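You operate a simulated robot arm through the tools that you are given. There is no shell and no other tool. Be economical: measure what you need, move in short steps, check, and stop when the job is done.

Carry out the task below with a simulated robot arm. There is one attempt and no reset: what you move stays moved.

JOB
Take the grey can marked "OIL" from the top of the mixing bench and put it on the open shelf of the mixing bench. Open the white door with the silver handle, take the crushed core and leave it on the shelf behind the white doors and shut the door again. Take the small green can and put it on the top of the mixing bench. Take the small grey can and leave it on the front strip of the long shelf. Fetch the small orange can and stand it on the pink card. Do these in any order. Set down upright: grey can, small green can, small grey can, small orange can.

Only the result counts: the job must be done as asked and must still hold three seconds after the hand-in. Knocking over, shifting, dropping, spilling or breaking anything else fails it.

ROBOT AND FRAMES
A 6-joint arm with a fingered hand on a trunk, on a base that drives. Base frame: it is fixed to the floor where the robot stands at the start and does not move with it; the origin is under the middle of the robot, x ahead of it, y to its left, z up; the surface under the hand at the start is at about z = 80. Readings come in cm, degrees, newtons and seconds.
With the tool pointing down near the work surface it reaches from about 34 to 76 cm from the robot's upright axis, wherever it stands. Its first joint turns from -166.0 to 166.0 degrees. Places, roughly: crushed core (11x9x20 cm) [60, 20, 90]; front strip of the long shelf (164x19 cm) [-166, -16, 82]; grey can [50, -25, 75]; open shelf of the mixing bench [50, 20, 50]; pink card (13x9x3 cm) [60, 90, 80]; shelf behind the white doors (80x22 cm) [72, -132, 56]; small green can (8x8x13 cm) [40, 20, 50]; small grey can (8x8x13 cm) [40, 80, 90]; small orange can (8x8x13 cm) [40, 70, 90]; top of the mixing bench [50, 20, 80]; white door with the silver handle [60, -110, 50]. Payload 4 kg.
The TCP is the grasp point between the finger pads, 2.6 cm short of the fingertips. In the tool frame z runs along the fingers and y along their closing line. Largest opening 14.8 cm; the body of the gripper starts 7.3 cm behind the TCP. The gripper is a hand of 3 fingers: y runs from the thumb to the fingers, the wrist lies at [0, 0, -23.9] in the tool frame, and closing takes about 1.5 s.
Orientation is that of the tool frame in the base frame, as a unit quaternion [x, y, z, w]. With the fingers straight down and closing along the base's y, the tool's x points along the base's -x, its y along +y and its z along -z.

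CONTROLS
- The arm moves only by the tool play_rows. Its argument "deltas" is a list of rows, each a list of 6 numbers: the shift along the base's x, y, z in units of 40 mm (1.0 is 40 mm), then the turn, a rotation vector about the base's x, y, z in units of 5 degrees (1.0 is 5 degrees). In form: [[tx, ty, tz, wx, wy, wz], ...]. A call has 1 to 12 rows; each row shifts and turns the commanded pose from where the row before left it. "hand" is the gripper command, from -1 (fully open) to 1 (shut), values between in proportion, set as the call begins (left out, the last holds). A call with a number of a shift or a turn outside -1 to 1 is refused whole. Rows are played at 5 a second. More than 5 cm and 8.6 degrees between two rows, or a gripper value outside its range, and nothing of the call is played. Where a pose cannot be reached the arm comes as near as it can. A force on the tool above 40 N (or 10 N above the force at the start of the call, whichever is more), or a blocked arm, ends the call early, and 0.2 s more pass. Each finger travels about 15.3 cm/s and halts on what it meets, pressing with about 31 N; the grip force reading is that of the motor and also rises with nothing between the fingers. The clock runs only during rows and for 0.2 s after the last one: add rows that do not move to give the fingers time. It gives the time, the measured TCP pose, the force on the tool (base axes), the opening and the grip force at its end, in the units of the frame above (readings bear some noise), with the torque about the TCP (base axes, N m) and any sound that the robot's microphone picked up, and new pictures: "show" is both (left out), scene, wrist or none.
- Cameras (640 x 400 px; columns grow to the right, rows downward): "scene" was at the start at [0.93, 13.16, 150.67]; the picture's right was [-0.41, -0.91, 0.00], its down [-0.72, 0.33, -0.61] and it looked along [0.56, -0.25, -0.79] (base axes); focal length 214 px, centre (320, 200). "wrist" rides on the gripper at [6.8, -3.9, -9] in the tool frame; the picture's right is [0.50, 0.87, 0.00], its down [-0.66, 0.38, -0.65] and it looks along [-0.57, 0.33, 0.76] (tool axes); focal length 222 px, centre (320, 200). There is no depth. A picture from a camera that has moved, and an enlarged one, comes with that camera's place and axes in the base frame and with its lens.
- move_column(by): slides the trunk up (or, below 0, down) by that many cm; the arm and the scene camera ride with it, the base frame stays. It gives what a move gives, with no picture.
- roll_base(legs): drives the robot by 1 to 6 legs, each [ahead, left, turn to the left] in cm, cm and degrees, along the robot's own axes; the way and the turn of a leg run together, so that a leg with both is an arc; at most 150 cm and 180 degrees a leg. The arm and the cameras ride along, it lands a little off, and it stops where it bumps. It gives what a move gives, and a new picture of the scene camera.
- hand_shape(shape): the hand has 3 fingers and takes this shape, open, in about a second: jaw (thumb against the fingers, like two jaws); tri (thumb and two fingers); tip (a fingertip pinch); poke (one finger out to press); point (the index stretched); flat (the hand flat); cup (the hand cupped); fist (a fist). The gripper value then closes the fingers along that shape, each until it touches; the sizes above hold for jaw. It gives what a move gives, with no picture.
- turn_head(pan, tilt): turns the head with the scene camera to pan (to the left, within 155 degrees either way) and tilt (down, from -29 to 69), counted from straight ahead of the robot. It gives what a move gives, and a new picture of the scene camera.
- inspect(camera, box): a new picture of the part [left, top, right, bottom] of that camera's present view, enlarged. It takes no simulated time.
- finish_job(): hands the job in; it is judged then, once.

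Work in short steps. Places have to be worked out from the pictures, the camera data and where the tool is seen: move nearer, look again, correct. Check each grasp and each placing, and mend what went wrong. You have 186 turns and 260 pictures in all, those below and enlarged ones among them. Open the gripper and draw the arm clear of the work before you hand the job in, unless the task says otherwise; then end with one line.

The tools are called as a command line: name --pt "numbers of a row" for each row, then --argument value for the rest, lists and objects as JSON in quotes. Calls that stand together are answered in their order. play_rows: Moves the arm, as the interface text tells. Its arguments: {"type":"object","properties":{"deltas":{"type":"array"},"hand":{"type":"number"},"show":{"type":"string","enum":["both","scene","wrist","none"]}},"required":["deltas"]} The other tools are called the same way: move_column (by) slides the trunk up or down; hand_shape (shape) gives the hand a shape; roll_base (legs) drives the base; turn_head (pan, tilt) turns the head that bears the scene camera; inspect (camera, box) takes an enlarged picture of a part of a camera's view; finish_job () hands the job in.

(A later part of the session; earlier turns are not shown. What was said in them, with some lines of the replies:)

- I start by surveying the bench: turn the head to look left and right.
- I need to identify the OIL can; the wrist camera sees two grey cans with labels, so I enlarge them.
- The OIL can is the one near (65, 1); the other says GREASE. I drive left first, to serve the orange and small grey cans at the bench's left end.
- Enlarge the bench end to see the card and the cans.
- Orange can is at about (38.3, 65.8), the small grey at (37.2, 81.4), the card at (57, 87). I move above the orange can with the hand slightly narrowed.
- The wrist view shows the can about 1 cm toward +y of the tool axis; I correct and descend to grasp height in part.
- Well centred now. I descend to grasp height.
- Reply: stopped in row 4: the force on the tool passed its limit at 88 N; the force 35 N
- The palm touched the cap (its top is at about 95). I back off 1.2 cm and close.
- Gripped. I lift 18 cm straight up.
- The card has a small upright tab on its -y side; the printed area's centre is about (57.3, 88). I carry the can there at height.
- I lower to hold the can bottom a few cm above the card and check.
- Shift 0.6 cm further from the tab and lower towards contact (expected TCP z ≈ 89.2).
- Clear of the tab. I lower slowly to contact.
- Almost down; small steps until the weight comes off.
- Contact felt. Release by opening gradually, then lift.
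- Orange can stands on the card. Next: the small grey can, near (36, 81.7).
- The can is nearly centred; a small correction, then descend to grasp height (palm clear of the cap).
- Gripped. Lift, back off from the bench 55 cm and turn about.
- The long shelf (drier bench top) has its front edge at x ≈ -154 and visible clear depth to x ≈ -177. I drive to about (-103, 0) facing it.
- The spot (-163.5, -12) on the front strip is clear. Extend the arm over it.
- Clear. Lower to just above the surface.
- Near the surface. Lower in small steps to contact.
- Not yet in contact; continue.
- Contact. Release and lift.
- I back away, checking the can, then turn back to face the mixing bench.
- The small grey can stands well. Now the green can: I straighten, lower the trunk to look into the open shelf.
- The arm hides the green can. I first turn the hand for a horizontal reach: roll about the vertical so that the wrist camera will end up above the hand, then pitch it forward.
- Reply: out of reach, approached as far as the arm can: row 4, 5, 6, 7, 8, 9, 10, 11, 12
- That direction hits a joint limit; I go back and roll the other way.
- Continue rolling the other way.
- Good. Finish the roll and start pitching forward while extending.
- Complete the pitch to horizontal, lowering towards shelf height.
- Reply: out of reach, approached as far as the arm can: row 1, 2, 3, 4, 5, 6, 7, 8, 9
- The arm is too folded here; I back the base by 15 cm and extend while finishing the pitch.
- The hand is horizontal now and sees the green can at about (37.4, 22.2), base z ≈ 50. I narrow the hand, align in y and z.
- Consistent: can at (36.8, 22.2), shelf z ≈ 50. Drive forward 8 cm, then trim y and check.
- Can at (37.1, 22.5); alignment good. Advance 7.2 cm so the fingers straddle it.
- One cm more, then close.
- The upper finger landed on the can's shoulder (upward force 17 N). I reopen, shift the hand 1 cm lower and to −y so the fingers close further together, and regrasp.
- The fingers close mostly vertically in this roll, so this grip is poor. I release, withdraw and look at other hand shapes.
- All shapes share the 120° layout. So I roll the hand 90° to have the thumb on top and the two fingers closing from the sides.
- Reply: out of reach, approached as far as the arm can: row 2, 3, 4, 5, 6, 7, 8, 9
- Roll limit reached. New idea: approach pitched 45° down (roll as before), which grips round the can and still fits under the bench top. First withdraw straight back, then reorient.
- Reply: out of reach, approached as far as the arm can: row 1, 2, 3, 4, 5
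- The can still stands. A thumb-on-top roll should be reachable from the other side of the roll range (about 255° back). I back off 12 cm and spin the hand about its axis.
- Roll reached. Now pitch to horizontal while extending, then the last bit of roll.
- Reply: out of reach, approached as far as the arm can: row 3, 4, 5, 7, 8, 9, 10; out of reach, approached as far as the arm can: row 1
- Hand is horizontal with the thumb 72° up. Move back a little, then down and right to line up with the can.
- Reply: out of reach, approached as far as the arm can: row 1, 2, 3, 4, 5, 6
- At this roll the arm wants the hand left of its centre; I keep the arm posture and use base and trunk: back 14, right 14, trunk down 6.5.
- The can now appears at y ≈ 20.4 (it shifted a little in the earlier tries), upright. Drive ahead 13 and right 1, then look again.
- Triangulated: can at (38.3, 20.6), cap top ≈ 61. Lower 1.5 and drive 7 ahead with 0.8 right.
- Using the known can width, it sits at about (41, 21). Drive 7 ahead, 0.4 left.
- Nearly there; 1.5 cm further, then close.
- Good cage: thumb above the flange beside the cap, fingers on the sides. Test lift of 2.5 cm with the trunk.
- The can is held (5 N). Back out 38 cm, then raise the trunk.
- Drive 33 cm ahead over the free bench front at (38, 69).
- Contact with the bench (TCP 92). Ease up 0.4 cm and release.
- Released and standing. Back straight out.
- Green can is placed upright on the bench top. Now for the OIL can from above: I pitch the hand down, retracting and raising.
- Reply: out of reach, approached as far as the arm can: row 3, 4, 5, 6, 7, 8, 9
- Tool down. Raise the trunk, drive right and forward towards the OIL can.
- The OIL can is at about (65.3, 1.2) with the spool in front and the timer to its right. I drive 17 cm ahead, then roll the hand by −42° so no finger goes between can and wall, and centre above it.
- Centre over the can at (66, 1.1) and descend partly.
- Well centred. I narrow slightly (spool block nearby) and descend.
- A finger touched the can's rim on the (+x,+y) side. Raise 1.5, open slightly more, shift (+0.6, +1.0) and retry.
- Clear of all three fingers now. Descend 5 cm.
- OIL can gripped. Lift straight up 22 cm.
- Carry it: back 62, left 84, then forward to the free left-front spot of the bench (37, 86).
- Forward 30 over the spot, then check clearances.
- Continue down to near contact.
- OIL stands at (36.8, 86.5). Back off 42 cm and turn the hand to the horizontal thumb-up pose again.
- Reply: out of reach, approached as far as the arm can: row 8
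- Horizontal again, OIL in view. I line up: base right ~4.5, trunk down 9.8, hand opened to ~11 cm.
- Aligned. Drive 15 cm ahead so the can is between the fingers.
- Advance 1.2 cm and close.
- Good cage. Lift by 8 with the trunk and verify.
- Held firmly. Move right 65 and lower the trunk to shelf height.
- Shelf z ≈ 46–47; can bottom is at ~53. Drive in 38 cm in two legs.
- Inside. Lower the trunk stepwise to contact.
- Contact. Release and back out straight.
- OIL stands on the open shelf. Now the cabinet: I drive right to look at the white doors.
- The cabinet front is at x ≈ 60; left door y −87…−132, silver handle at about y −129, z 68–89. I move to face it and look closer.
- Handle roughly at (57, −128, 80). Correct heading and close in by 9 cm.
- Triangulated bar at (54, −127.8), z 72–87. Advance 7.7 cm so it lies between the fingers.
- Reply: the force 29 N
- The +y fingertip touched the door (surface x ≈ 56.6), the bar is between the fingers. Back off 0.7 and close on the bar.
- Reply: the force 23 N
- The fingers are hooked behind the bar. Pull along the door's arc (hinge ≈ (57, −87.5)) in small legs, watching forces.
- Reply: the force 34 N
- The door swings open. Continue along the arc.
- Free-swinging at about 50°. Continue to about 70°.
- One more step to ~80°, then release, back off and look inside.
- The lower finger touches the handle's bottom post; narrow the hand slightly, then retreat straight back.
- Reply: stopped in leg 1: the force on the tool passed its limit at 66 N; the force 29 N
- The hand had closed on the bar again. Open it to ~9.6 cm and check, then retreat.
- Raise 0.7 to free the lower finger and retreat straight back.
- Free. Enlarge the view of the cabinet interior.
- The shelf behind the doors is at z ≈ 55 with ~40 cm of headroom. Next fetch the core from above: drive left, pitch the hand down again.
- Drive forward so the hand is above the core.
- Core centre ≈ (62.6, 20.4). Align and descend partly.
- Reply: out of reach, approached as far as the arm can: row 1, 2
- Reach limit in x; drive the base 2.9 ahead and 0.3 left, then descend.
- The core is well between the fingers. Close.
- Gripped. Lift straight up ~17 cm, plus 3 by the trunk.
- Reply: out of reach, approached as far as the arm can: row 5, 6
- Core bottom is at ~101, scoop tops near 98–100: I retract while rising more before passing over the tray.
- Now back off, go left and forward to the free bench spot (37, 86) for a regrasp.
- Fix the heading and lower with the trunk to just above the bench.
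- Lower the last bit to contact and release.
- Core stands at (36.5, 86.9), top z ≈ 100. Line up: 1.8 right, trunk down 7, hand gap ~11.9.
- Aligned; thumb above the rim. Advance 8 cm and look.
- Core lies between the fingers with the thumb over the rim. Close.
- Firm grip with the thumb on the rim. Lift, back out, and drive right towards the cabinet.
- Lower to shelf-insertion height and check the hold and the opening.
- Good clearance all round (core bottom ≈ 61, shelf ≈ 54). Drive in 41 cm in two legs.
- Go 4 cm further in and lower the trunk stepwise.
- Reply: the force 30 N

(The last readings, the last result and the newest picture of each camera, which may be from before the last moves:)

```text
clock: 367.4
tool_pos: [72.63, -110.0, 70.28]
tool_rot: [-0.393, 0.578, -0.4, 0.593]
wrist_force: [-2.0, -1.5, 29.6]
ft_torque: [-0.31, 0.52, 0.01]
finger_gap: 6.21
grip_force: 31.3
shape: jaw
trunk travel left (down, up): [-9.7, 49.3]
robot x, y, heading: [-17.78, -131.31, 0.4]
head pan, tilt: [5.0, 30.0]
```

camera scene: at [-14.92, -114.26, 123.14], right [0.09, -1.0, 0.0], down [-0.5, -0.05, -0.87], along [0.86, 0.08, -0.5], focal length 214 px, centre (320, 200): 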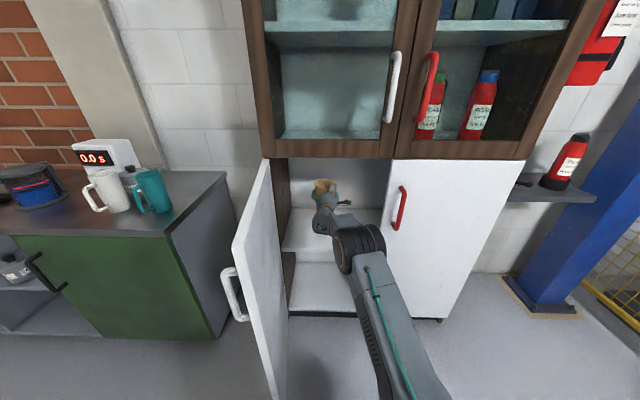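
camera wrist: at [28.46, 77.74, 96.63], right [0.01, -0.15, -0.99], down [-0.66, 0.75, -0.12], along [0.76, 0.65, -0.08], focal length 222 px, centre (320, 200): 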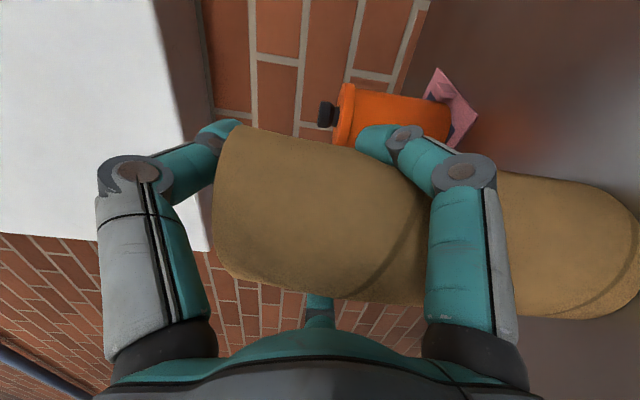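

Contact. Ease up slightly, open wide and check.

move_column --by 0.7

play_rows --pt "0 0 0 0 0 0" --pt "0 0 0 0 0 0" --pt "0 0 0 0 0 0" --pt "0 0 0 0 0 0" --pt "0 0 0 0 0 0" --pt "0 0 0 0 0 0" --hand -0.75 --show "wrist"

```text
clock: 368.0
tool_pos: [72.74, -110.01, 70.31]
tool_rot: [-0.396, 0.58, -0.398, 0.59]
wrist_force: [-0.6, -0.7, 18.6]
ft_torque: [-0.27, 0.26, 0.0]
finger_gap: 6.14
grip_force: 30.6
shape: jaw
trunk travel left (down, up): [-10.4, 48.6]
robot x, y, heading: [-17.84, -131.39, 0.3]
head pan, tilt: [5.0, 30.0]
```

```text
clock: 369.4
tool_pos: [72.76, -109.98, 70.22]
tool_rot: [-0.397, 0.58, -0.398, 0.59]
wrist_force: [-0.1, 0.0, -0.4]
ft_torque: [-0.02, -0.01, 0.01]
finger_gap: 12.94
grip_force: 0.1
shape: jaw
trunk travel left (down, up): [-10.4, 48.6]
robot x, y, heading: [-17.91, -131.31, 0.4]
head pan, tilt: [5.0, 30.0]
camera wrist: at [63.87, -117.74, 71.19], right [0.01, -0.15, -0.99], down [-0.66, 0.74, -0.12], along [0.75, 0.65, -0.09], focal length 222 px, centre (320, 200)
```

wrist: 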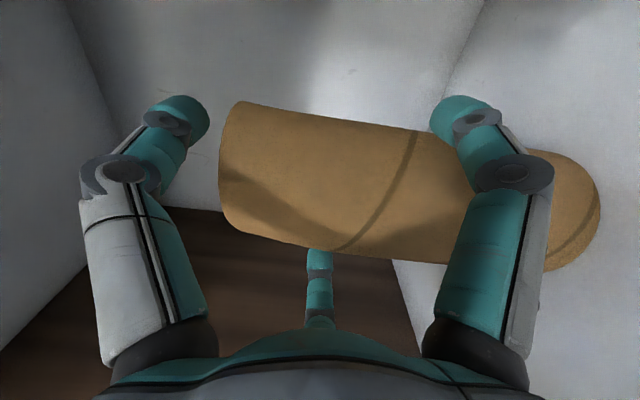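

Core stands free, thumb above the rim. Raise 1 and back straight out 45 cm.

move_column --by 1

roll_base --legs '[[-12, 0, 0], [-43, 0, 0]]'

inspect --camera "scene" --box '[240, 110, 460, 280]'

```text
clock: 369.9
tool_pos: [72.87, -109.96, 71.21]
tool_rot: [-0.397, 0.58, -0.397, 0.59]
wrist_force: [0.8, -0.6, 0.3]
ft_torque: [-0.01, 0.01, -0.01]
finger_gap: 12.93
grip_force: 0.1
shape: jaw
trunk travel left (down, up): [-11.4, 47.6]
robot x, y, heading: [-17.99, -130.9, 0.5]
head pan, tilt: [5.0, 30.0]
```

```text
clock: 373.4
tool_pos: [17.37, -111.26, 71.2]
tool_rot: [-0.394, 0.582, -0.4, 0.588]
wrist_force: [-0.3, 0.9, -1.0]
ft_torque: [0.0, -0.05, 0.02]
finger_gap: 12.94
grip_force: 0.0
shape: jaw
trunk travel left (down, up): [-11.4, 47.6]
robot x, y, heading: [-73.68, -131.58, -0.2]
head pan, tilt: [5.0, 30.0]
camera scene: at [-70.22, -114.49, 117.85], right [0.08, -1.0, 0.0], down [-0.5, -0.04, -0.87], along [0.86, 0.07, -0.5], focal length 214 px, centre (320, 200)
```

scene: 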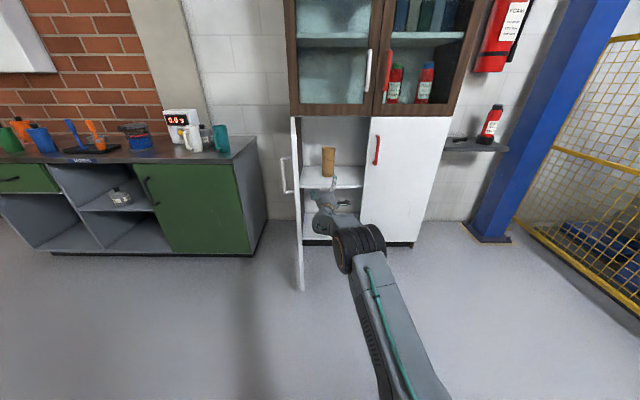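

```text
2.35 times, centred on (350, 195) of scene
camera zoom: at [-70.22, -114.49, 117.85], right [0.08, -1.0, 0.0], down [-0.5, -0.04, -0.87], along [0.86, 0.07, -0.5], focal length 505 px, centre (249, 212)
```

zoom: 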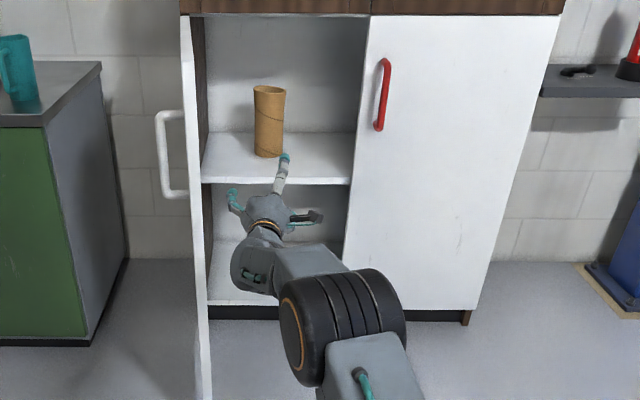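

The core stands on the shelf. Now shut the door: close the fingers as a pusher, lower below handle height, and go round to the door's outer side.

play_rows --pt "0 0 0 0 0 0" --pt "0 0 0 0 0 0" --pt "0 0 0 0 0 0" --pt "0 0 0 0 0 0" --pt "0 0 0 0 0 0" --pt "0 0 0 0 0 0" --pt "0 0 0 0 0 0" --hand 1 --show "none"

move_column --by -11

roll_base --legs '[[-30, 0, 0], [0, 42, 0]]'

```text
clock: 375.0
tool_pos: [17.54, -111.25, 71.26]
tool_rot: [-0.394, 0.583, -0.4, 0.587]
wrist_force: [0.7, -0.1, 0.4]
ft_torque: [0.0, 0.04, 0.02]
finger_gap: 0.03
grip_force: 30.9
shape: jaw
trunk travel left (down, up): [-11.4, 47.6]
robot x, y, heading: [-73.55, -131.51, -0.0]
head pan, tilt: [5.0, 30.0]
```

```text
clock: 376.5
tool_pos: [17.62, -111.26, 60.23]
tool_rot: [-0.394, 0.582, -0.4, 0.588]
wrist_force: [-0.3, -0.5, -0.1]
ft_torque: [0.02, 0.03, -0.03]
finger_gap: 0.01
grip_force: 31.5
shape: jaw
trunk travel left (down, up): [-0.4, 58.6]
robot x, y, heading: [-72.89, -131.18, -0.3]
head pan, tilt: [5.0, 30.0]
```

```text
clock: 380.7
tool_pos: [-10.53, -71.9, 60.24]
tool_rot: [-0.386, 0.588, -0.409, 0.581]
wrist_force: [1.6, 1.2, -0.5]
ft_torque: [0.01, -0.02, 0.01]
finger_gap: 0.0
grip_force: 30.5
shape: jaw
trunk travel left (down, up): [-0.4, 58.6]
robot x, y, heading: [-102.14, -89.05, -1.9]
head pan, tilt: [5.0, 30.0]
camera scene: at [-98.43, -72.5, 106.85], right [0.05, -1.0, 0.0], down [-0.5, -0.03, -0.87], along [0.86, 0.05, -0.5], focal length 214 px, centre (320, 200)
```

scene: 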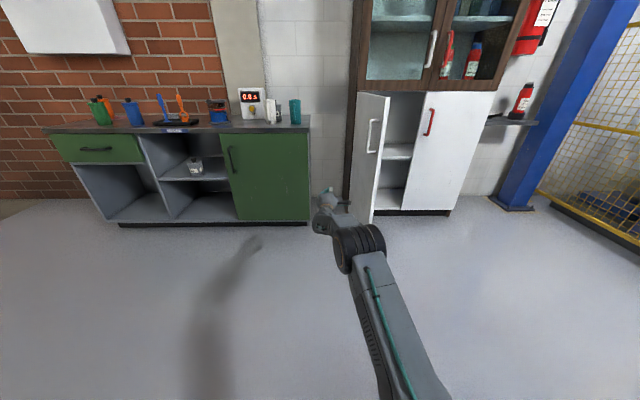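

Drive forward along the door's outer side.

roll_base --legs '[[0, -6, 1.9], [41, 0, 0]]'

```text
clock: 383.8
tool_pos: [29.48, -74.22, 60.24]
tool_rot: [-0.397, 0.58, -0.399, 0.589]
wrist_force: [1.1, 0.5, -0.5]
ft_torque: [0.01, 0.01, 0.01]
finger_gap: 0.0
grip_force: 31.2
shape: jaw
trunk travel left (down, up): [-0.4, 58.6]
robot x, y, heading: [-61.33, -95.09, 0.0]
head pan, tilt: [5.0, 30.0]
camera scene: at [-58.28, -78.29, 106.85], right [0.09, -1.0, 0.0], down [-0.5, -0.05, -0.87], along [0.86, 0.08, -0.5], focal length 214 px, centre (320, 200)
```

scene: 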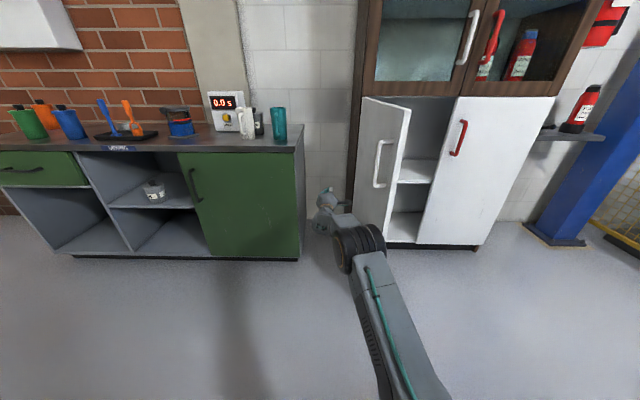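

Push the door sideways: move right in steps.

roll_base --legs '[[0, -22, 0]]'

roll_base --legs '[[0, -16, 0]]'

```text
clock: 385.4
tool_pos: [29.39, -95.25, 60.31]
tool_rot: [-0.4, 0.579, -0.395, 0.591]
wrist_force: [-0.5, -0.2, 0.3]
ft_torque: [0.02, 0.01, 0.0]
finger_gap: 0.0
grip_force: 30.6
shape: jaw
trunk travel left (down, up): [-0.4, 58.6]
robot x, y, heading: [-61.18, -117.24, 0.7]
head pan, tilt: [5.0, 30.0]
camera scene: at [-58.26, -99.92, 106.85], right [0.1, -1.0, 0.0], down [-0.5, -0.05, -0.87], along [0.86, 0.09, -0.5], focal length 214 px, centre (320, 200)
```

scene: 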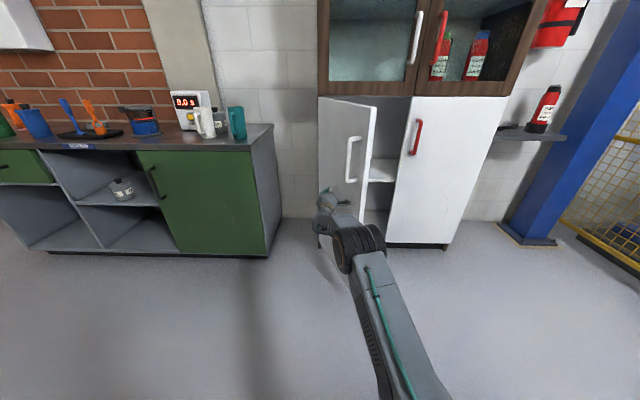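

```text
clock: 386.8
tool_pos: [29.58, -110.8, 60.29]
tool_rot: [-0.4, 0.578, -0.395, 0.591]
wrist_force: [-0.3, -0.5, 0.4]
ft_torque: [0.0, 0.01, 0.0]
finger_gap: 0.02
grip_force: 31.4
shape: jaw
trunk travel left (down, up): [-0.4, 58.6]
robot x, y, heading: [-61.29, -132.94, 0.6]
head pan, tilt: [5.0, 30.0]
camera scene: at [-58.1, -115.61, 106.85], right [0.1, -0.99, 0.0], down [-0.5, -0.05, -0.87], along [0.86, 0.09, -0.5], focal length 214 px, centre (320, 200)
```

scene: 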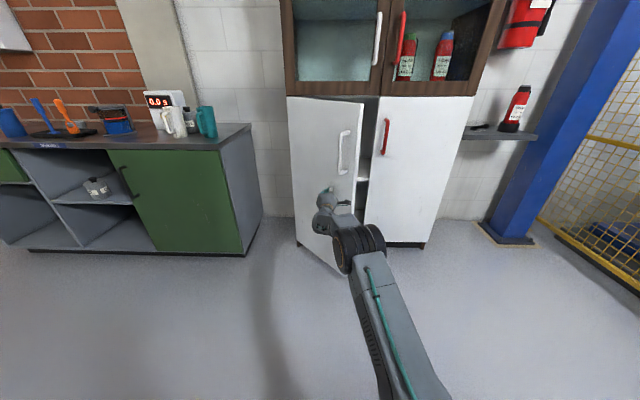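

Door at ~40°. Now push forward to shut it.

roll_base --legs '[[20, 0, -0.5]]'

roll_base --legs '[[4, 0, 0]]'

```text
clock: 388.5
tool_pos: [50.31, -111.44, 60.2]
tool_rot: [-0.396, 0.581, -0.398, 0.589]
wrist_force: [-1.0, -0.5, -0.1]
ft_torque: [-0.02, -0.02, -0.01]
finger_gap: 0.0
grip_force: 30.9
shape: jaw
trunk travel left (down, up): [-0.4, 58.6]
robot x, y, heading: [-40.62, -132.6, 0.2]
head pan, tilt: [5.0, 30.0]
camera scene: at [-37.48, -115.47, 106.85], right [0.09, -1.0, 0.0], down [-0.5, -0.05, -0.87], along [0.86, 0.08, -0.5], focal length 214 px, centre (320, 200)
```

scene: 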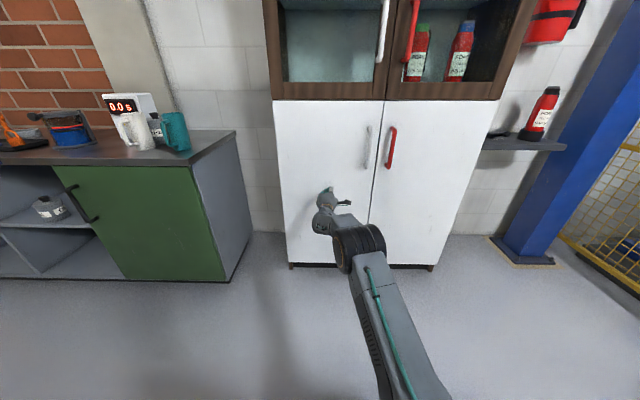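

```text
clock: 389.4
tool_pos: [52.93, -111.52, 60.22]
tool_rot: [-0.395, 0.583, -0.398, 0.588]
wrist_force: [-18.1, -4.3, 1.1]
ft_torque: [-0.02, -0.08, -0.13]
finger_gap: 0.0
grip_force: 31.4
shape: jaw
trunk travel left (down, up): [-0.4, 58.6]
robot x, y, heading: [-37.6, -132.4, 0.2]
head pan, tilt: [5.0, 30.0]
stopped in leg 1: the force on the tool passed its limit at 135 N (the readings are from after the stop); the commanded pose is now the measured one
camera scene: at [-34.78, -115.51, 106.85], right [0.09, -1.0, 0.0], down [-0.5, -0.04, -0.87], along [0.86, 0.08, -0.5], focal length 214 px, centre (320, 200)
```

scene: 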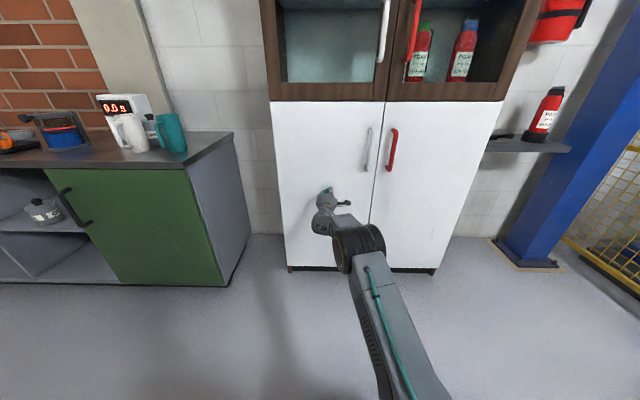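

The door is shut against its stop. Back off and check that it stays flush.

roll_base --legs '[[-35, 0, 0]]'

inspect --camera "scene" --box '[270, 80, 450, 230]'

```text
clock: 391.6
tool_pos: [17.62, -111.46, 60.05]
tool_rot: [-0.396, 0.583, -0.397, 0.589]
wrist_force: [0.1, -0.2, -1.1]
ft_torque: [0.0, 0.03, -0.01]
finger_gap: 0.0
grip_force: 30.9
shape: jaw
trunk travel left (down, up): [-0.4, 58.6]
robot x, y, heading: [-73.24, -132.6, 0.2]
head pan, tilt: [5.0, 30.0]
camera scene: at [-70.0, -115.56, 106.85], right [0.09, -1.0, 0.0], down [-0.5, -0.04, -0.87], along [0.86, 0.08, -0.5], focal length 214 px, centre (320, 200)
```

scene: 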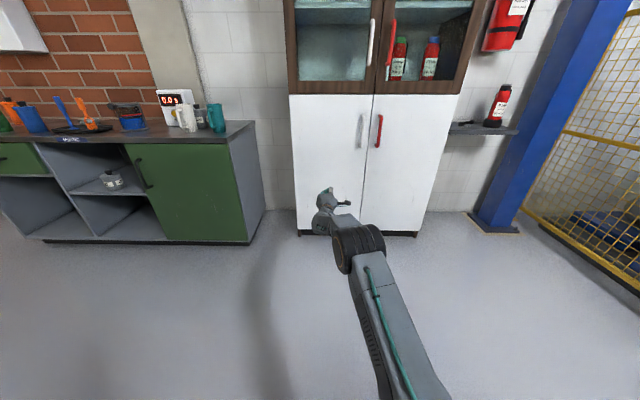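

```text
2.67 times, centred on (360, 155) of scene
camera zoom: at [-70.0, -115.56, 106.85], right [0.09, -1.0, 0.0], down [-0.5, -0.04, -0.87], along [0.86, 0.08, -0.5], focal length 572 px, centre (213, 320)
```

zoom: 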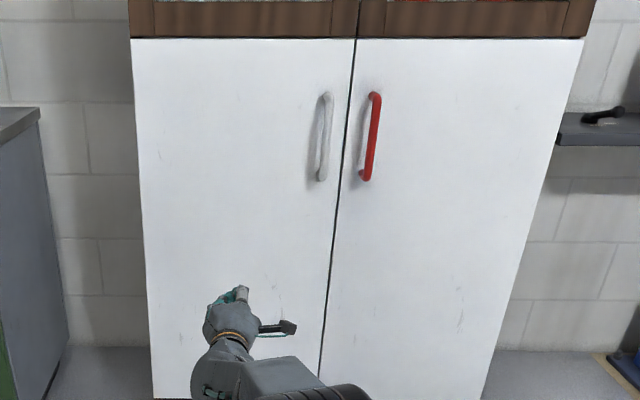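

Door flush. Open the gripper, draw clear and take a last look at the bench.

play_rows --pt "0 0 0 0 0 0" --pt "0 0 0 0 0 0" --pt "0 0 0 0 0 0" --pt "0 0 0 0 0 0" --pt "0 0 0 0 0 0" --pt "0 0 0 0 0 0" --pt "0 0 0 0 0 0" --hand -0.8 --show "none"

roll_base --legs '[[-25, 50, 0]]'

turn_head --pan 30 --tilt 20

inspect --camera "scene" --box '[160, 60, 480, 260]'

```text
clock: 393.2
tool_pos: [17.64, -111.58, 60.05]
tool_rot: [-0.395, 0.583, -0.397, 0.589]
wrist_force: [0.2, -0.2, -0.9]
ft_torque: [-0.01, 0.01, 0.03]
finger_gap: 13.31
grip_force: 0.1
shape: jaw
trunk travel left (down, up): [-0.4, 58.6]
robot x, y, heading: [-73.21, -132.53, 0.1]
head pan, tilt: [5.0, 30.0]
```

```text
clock: 396.5
tool_pos: [-7.8, -59.92, 60.08]
tool_rot: [-0.397, 0.582, -0.396, 0.589]
wrist_force: [0.6, 0.7, 0.3]
ft_torque: [0.0, -0.02, 0.01]
finger_gap: 13.29
grip_force: 0.0
shape: jaw
trunk travel left (down, up): [-0.4, 58.6]
robot x, y, heading: [-98.3, -81.23, 0.1]
head pan, tilt: [5.0, 30.0]
camera scene: at [-95.33, -64.33, 106.85], right [0.09, -1.0, 0.0], down [-0.5, -0.05, -0.87], along [0.86, 0.08, -0.5], focal length 214 px, centre (320, 200)
```

scene: 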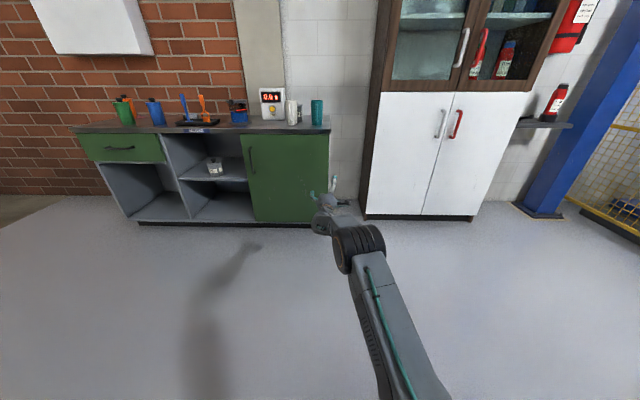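

```text
clock: 397.4
tool_pos: [-7.75, -59.75, 59.98]
tool_rot: [-0.398, 0.582, -0.396, 0.589]
wrist_force: [0.5, 0.6, 0.4]
ft_torque: [-0.03, 0.01, 0.03]
finger_gap: 13.3
grip_force: 0.1
shape: jaw
trunk travel left (down, up): [-0.4, 58.6]
robot x, y, heading: [-98.25, -81.35, 0.5]
head pan, tilt: [30.0, 20.0]
camera scene: at [-96.3, -60.48, 108.45], right [0.51, -0.86, 0.0], down [-0.3, -0.17, -0.94], along [0.81, 0.47, -0.34], focal length 214 px, centre (320, 200)
```

scene: 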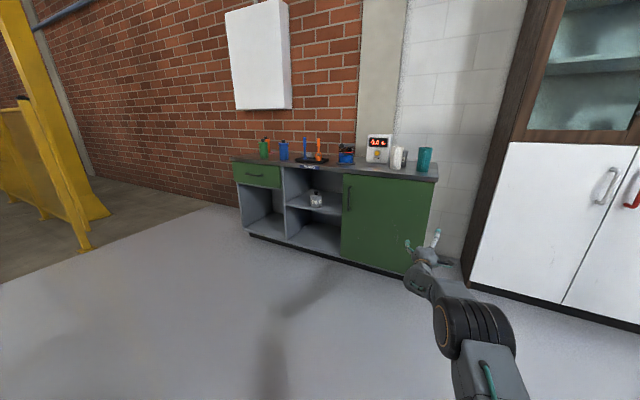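

```text
2.00 times, centred on (320, 160) of scene
camera zoom: at [-96.3, -60.48, 108.45], right [0.51, -0.86, 0.0], down [-0.3, -0.17, -0.94], along [0.81, 0.47, -0.34], focal length 429 px, centre (320, 280)
```

zoom: 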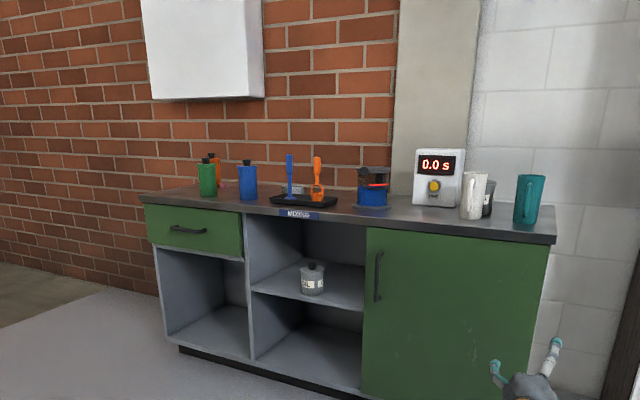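

Everything is in place, the door is shut, and the arm is clear with the gripper open, so I hand the job in.

finish_job

```text
The job is handed in.
```

The job is handed in with all five items placed: the OIL can is on the open shelf, the core is on the shelf behind the shut white door, the green can is on the bench top, the small grey can is on the long shelf's front strip, and the orange can is on the pink card. The final push to shut the door peaked at 135 N, and I could not see the core after that.
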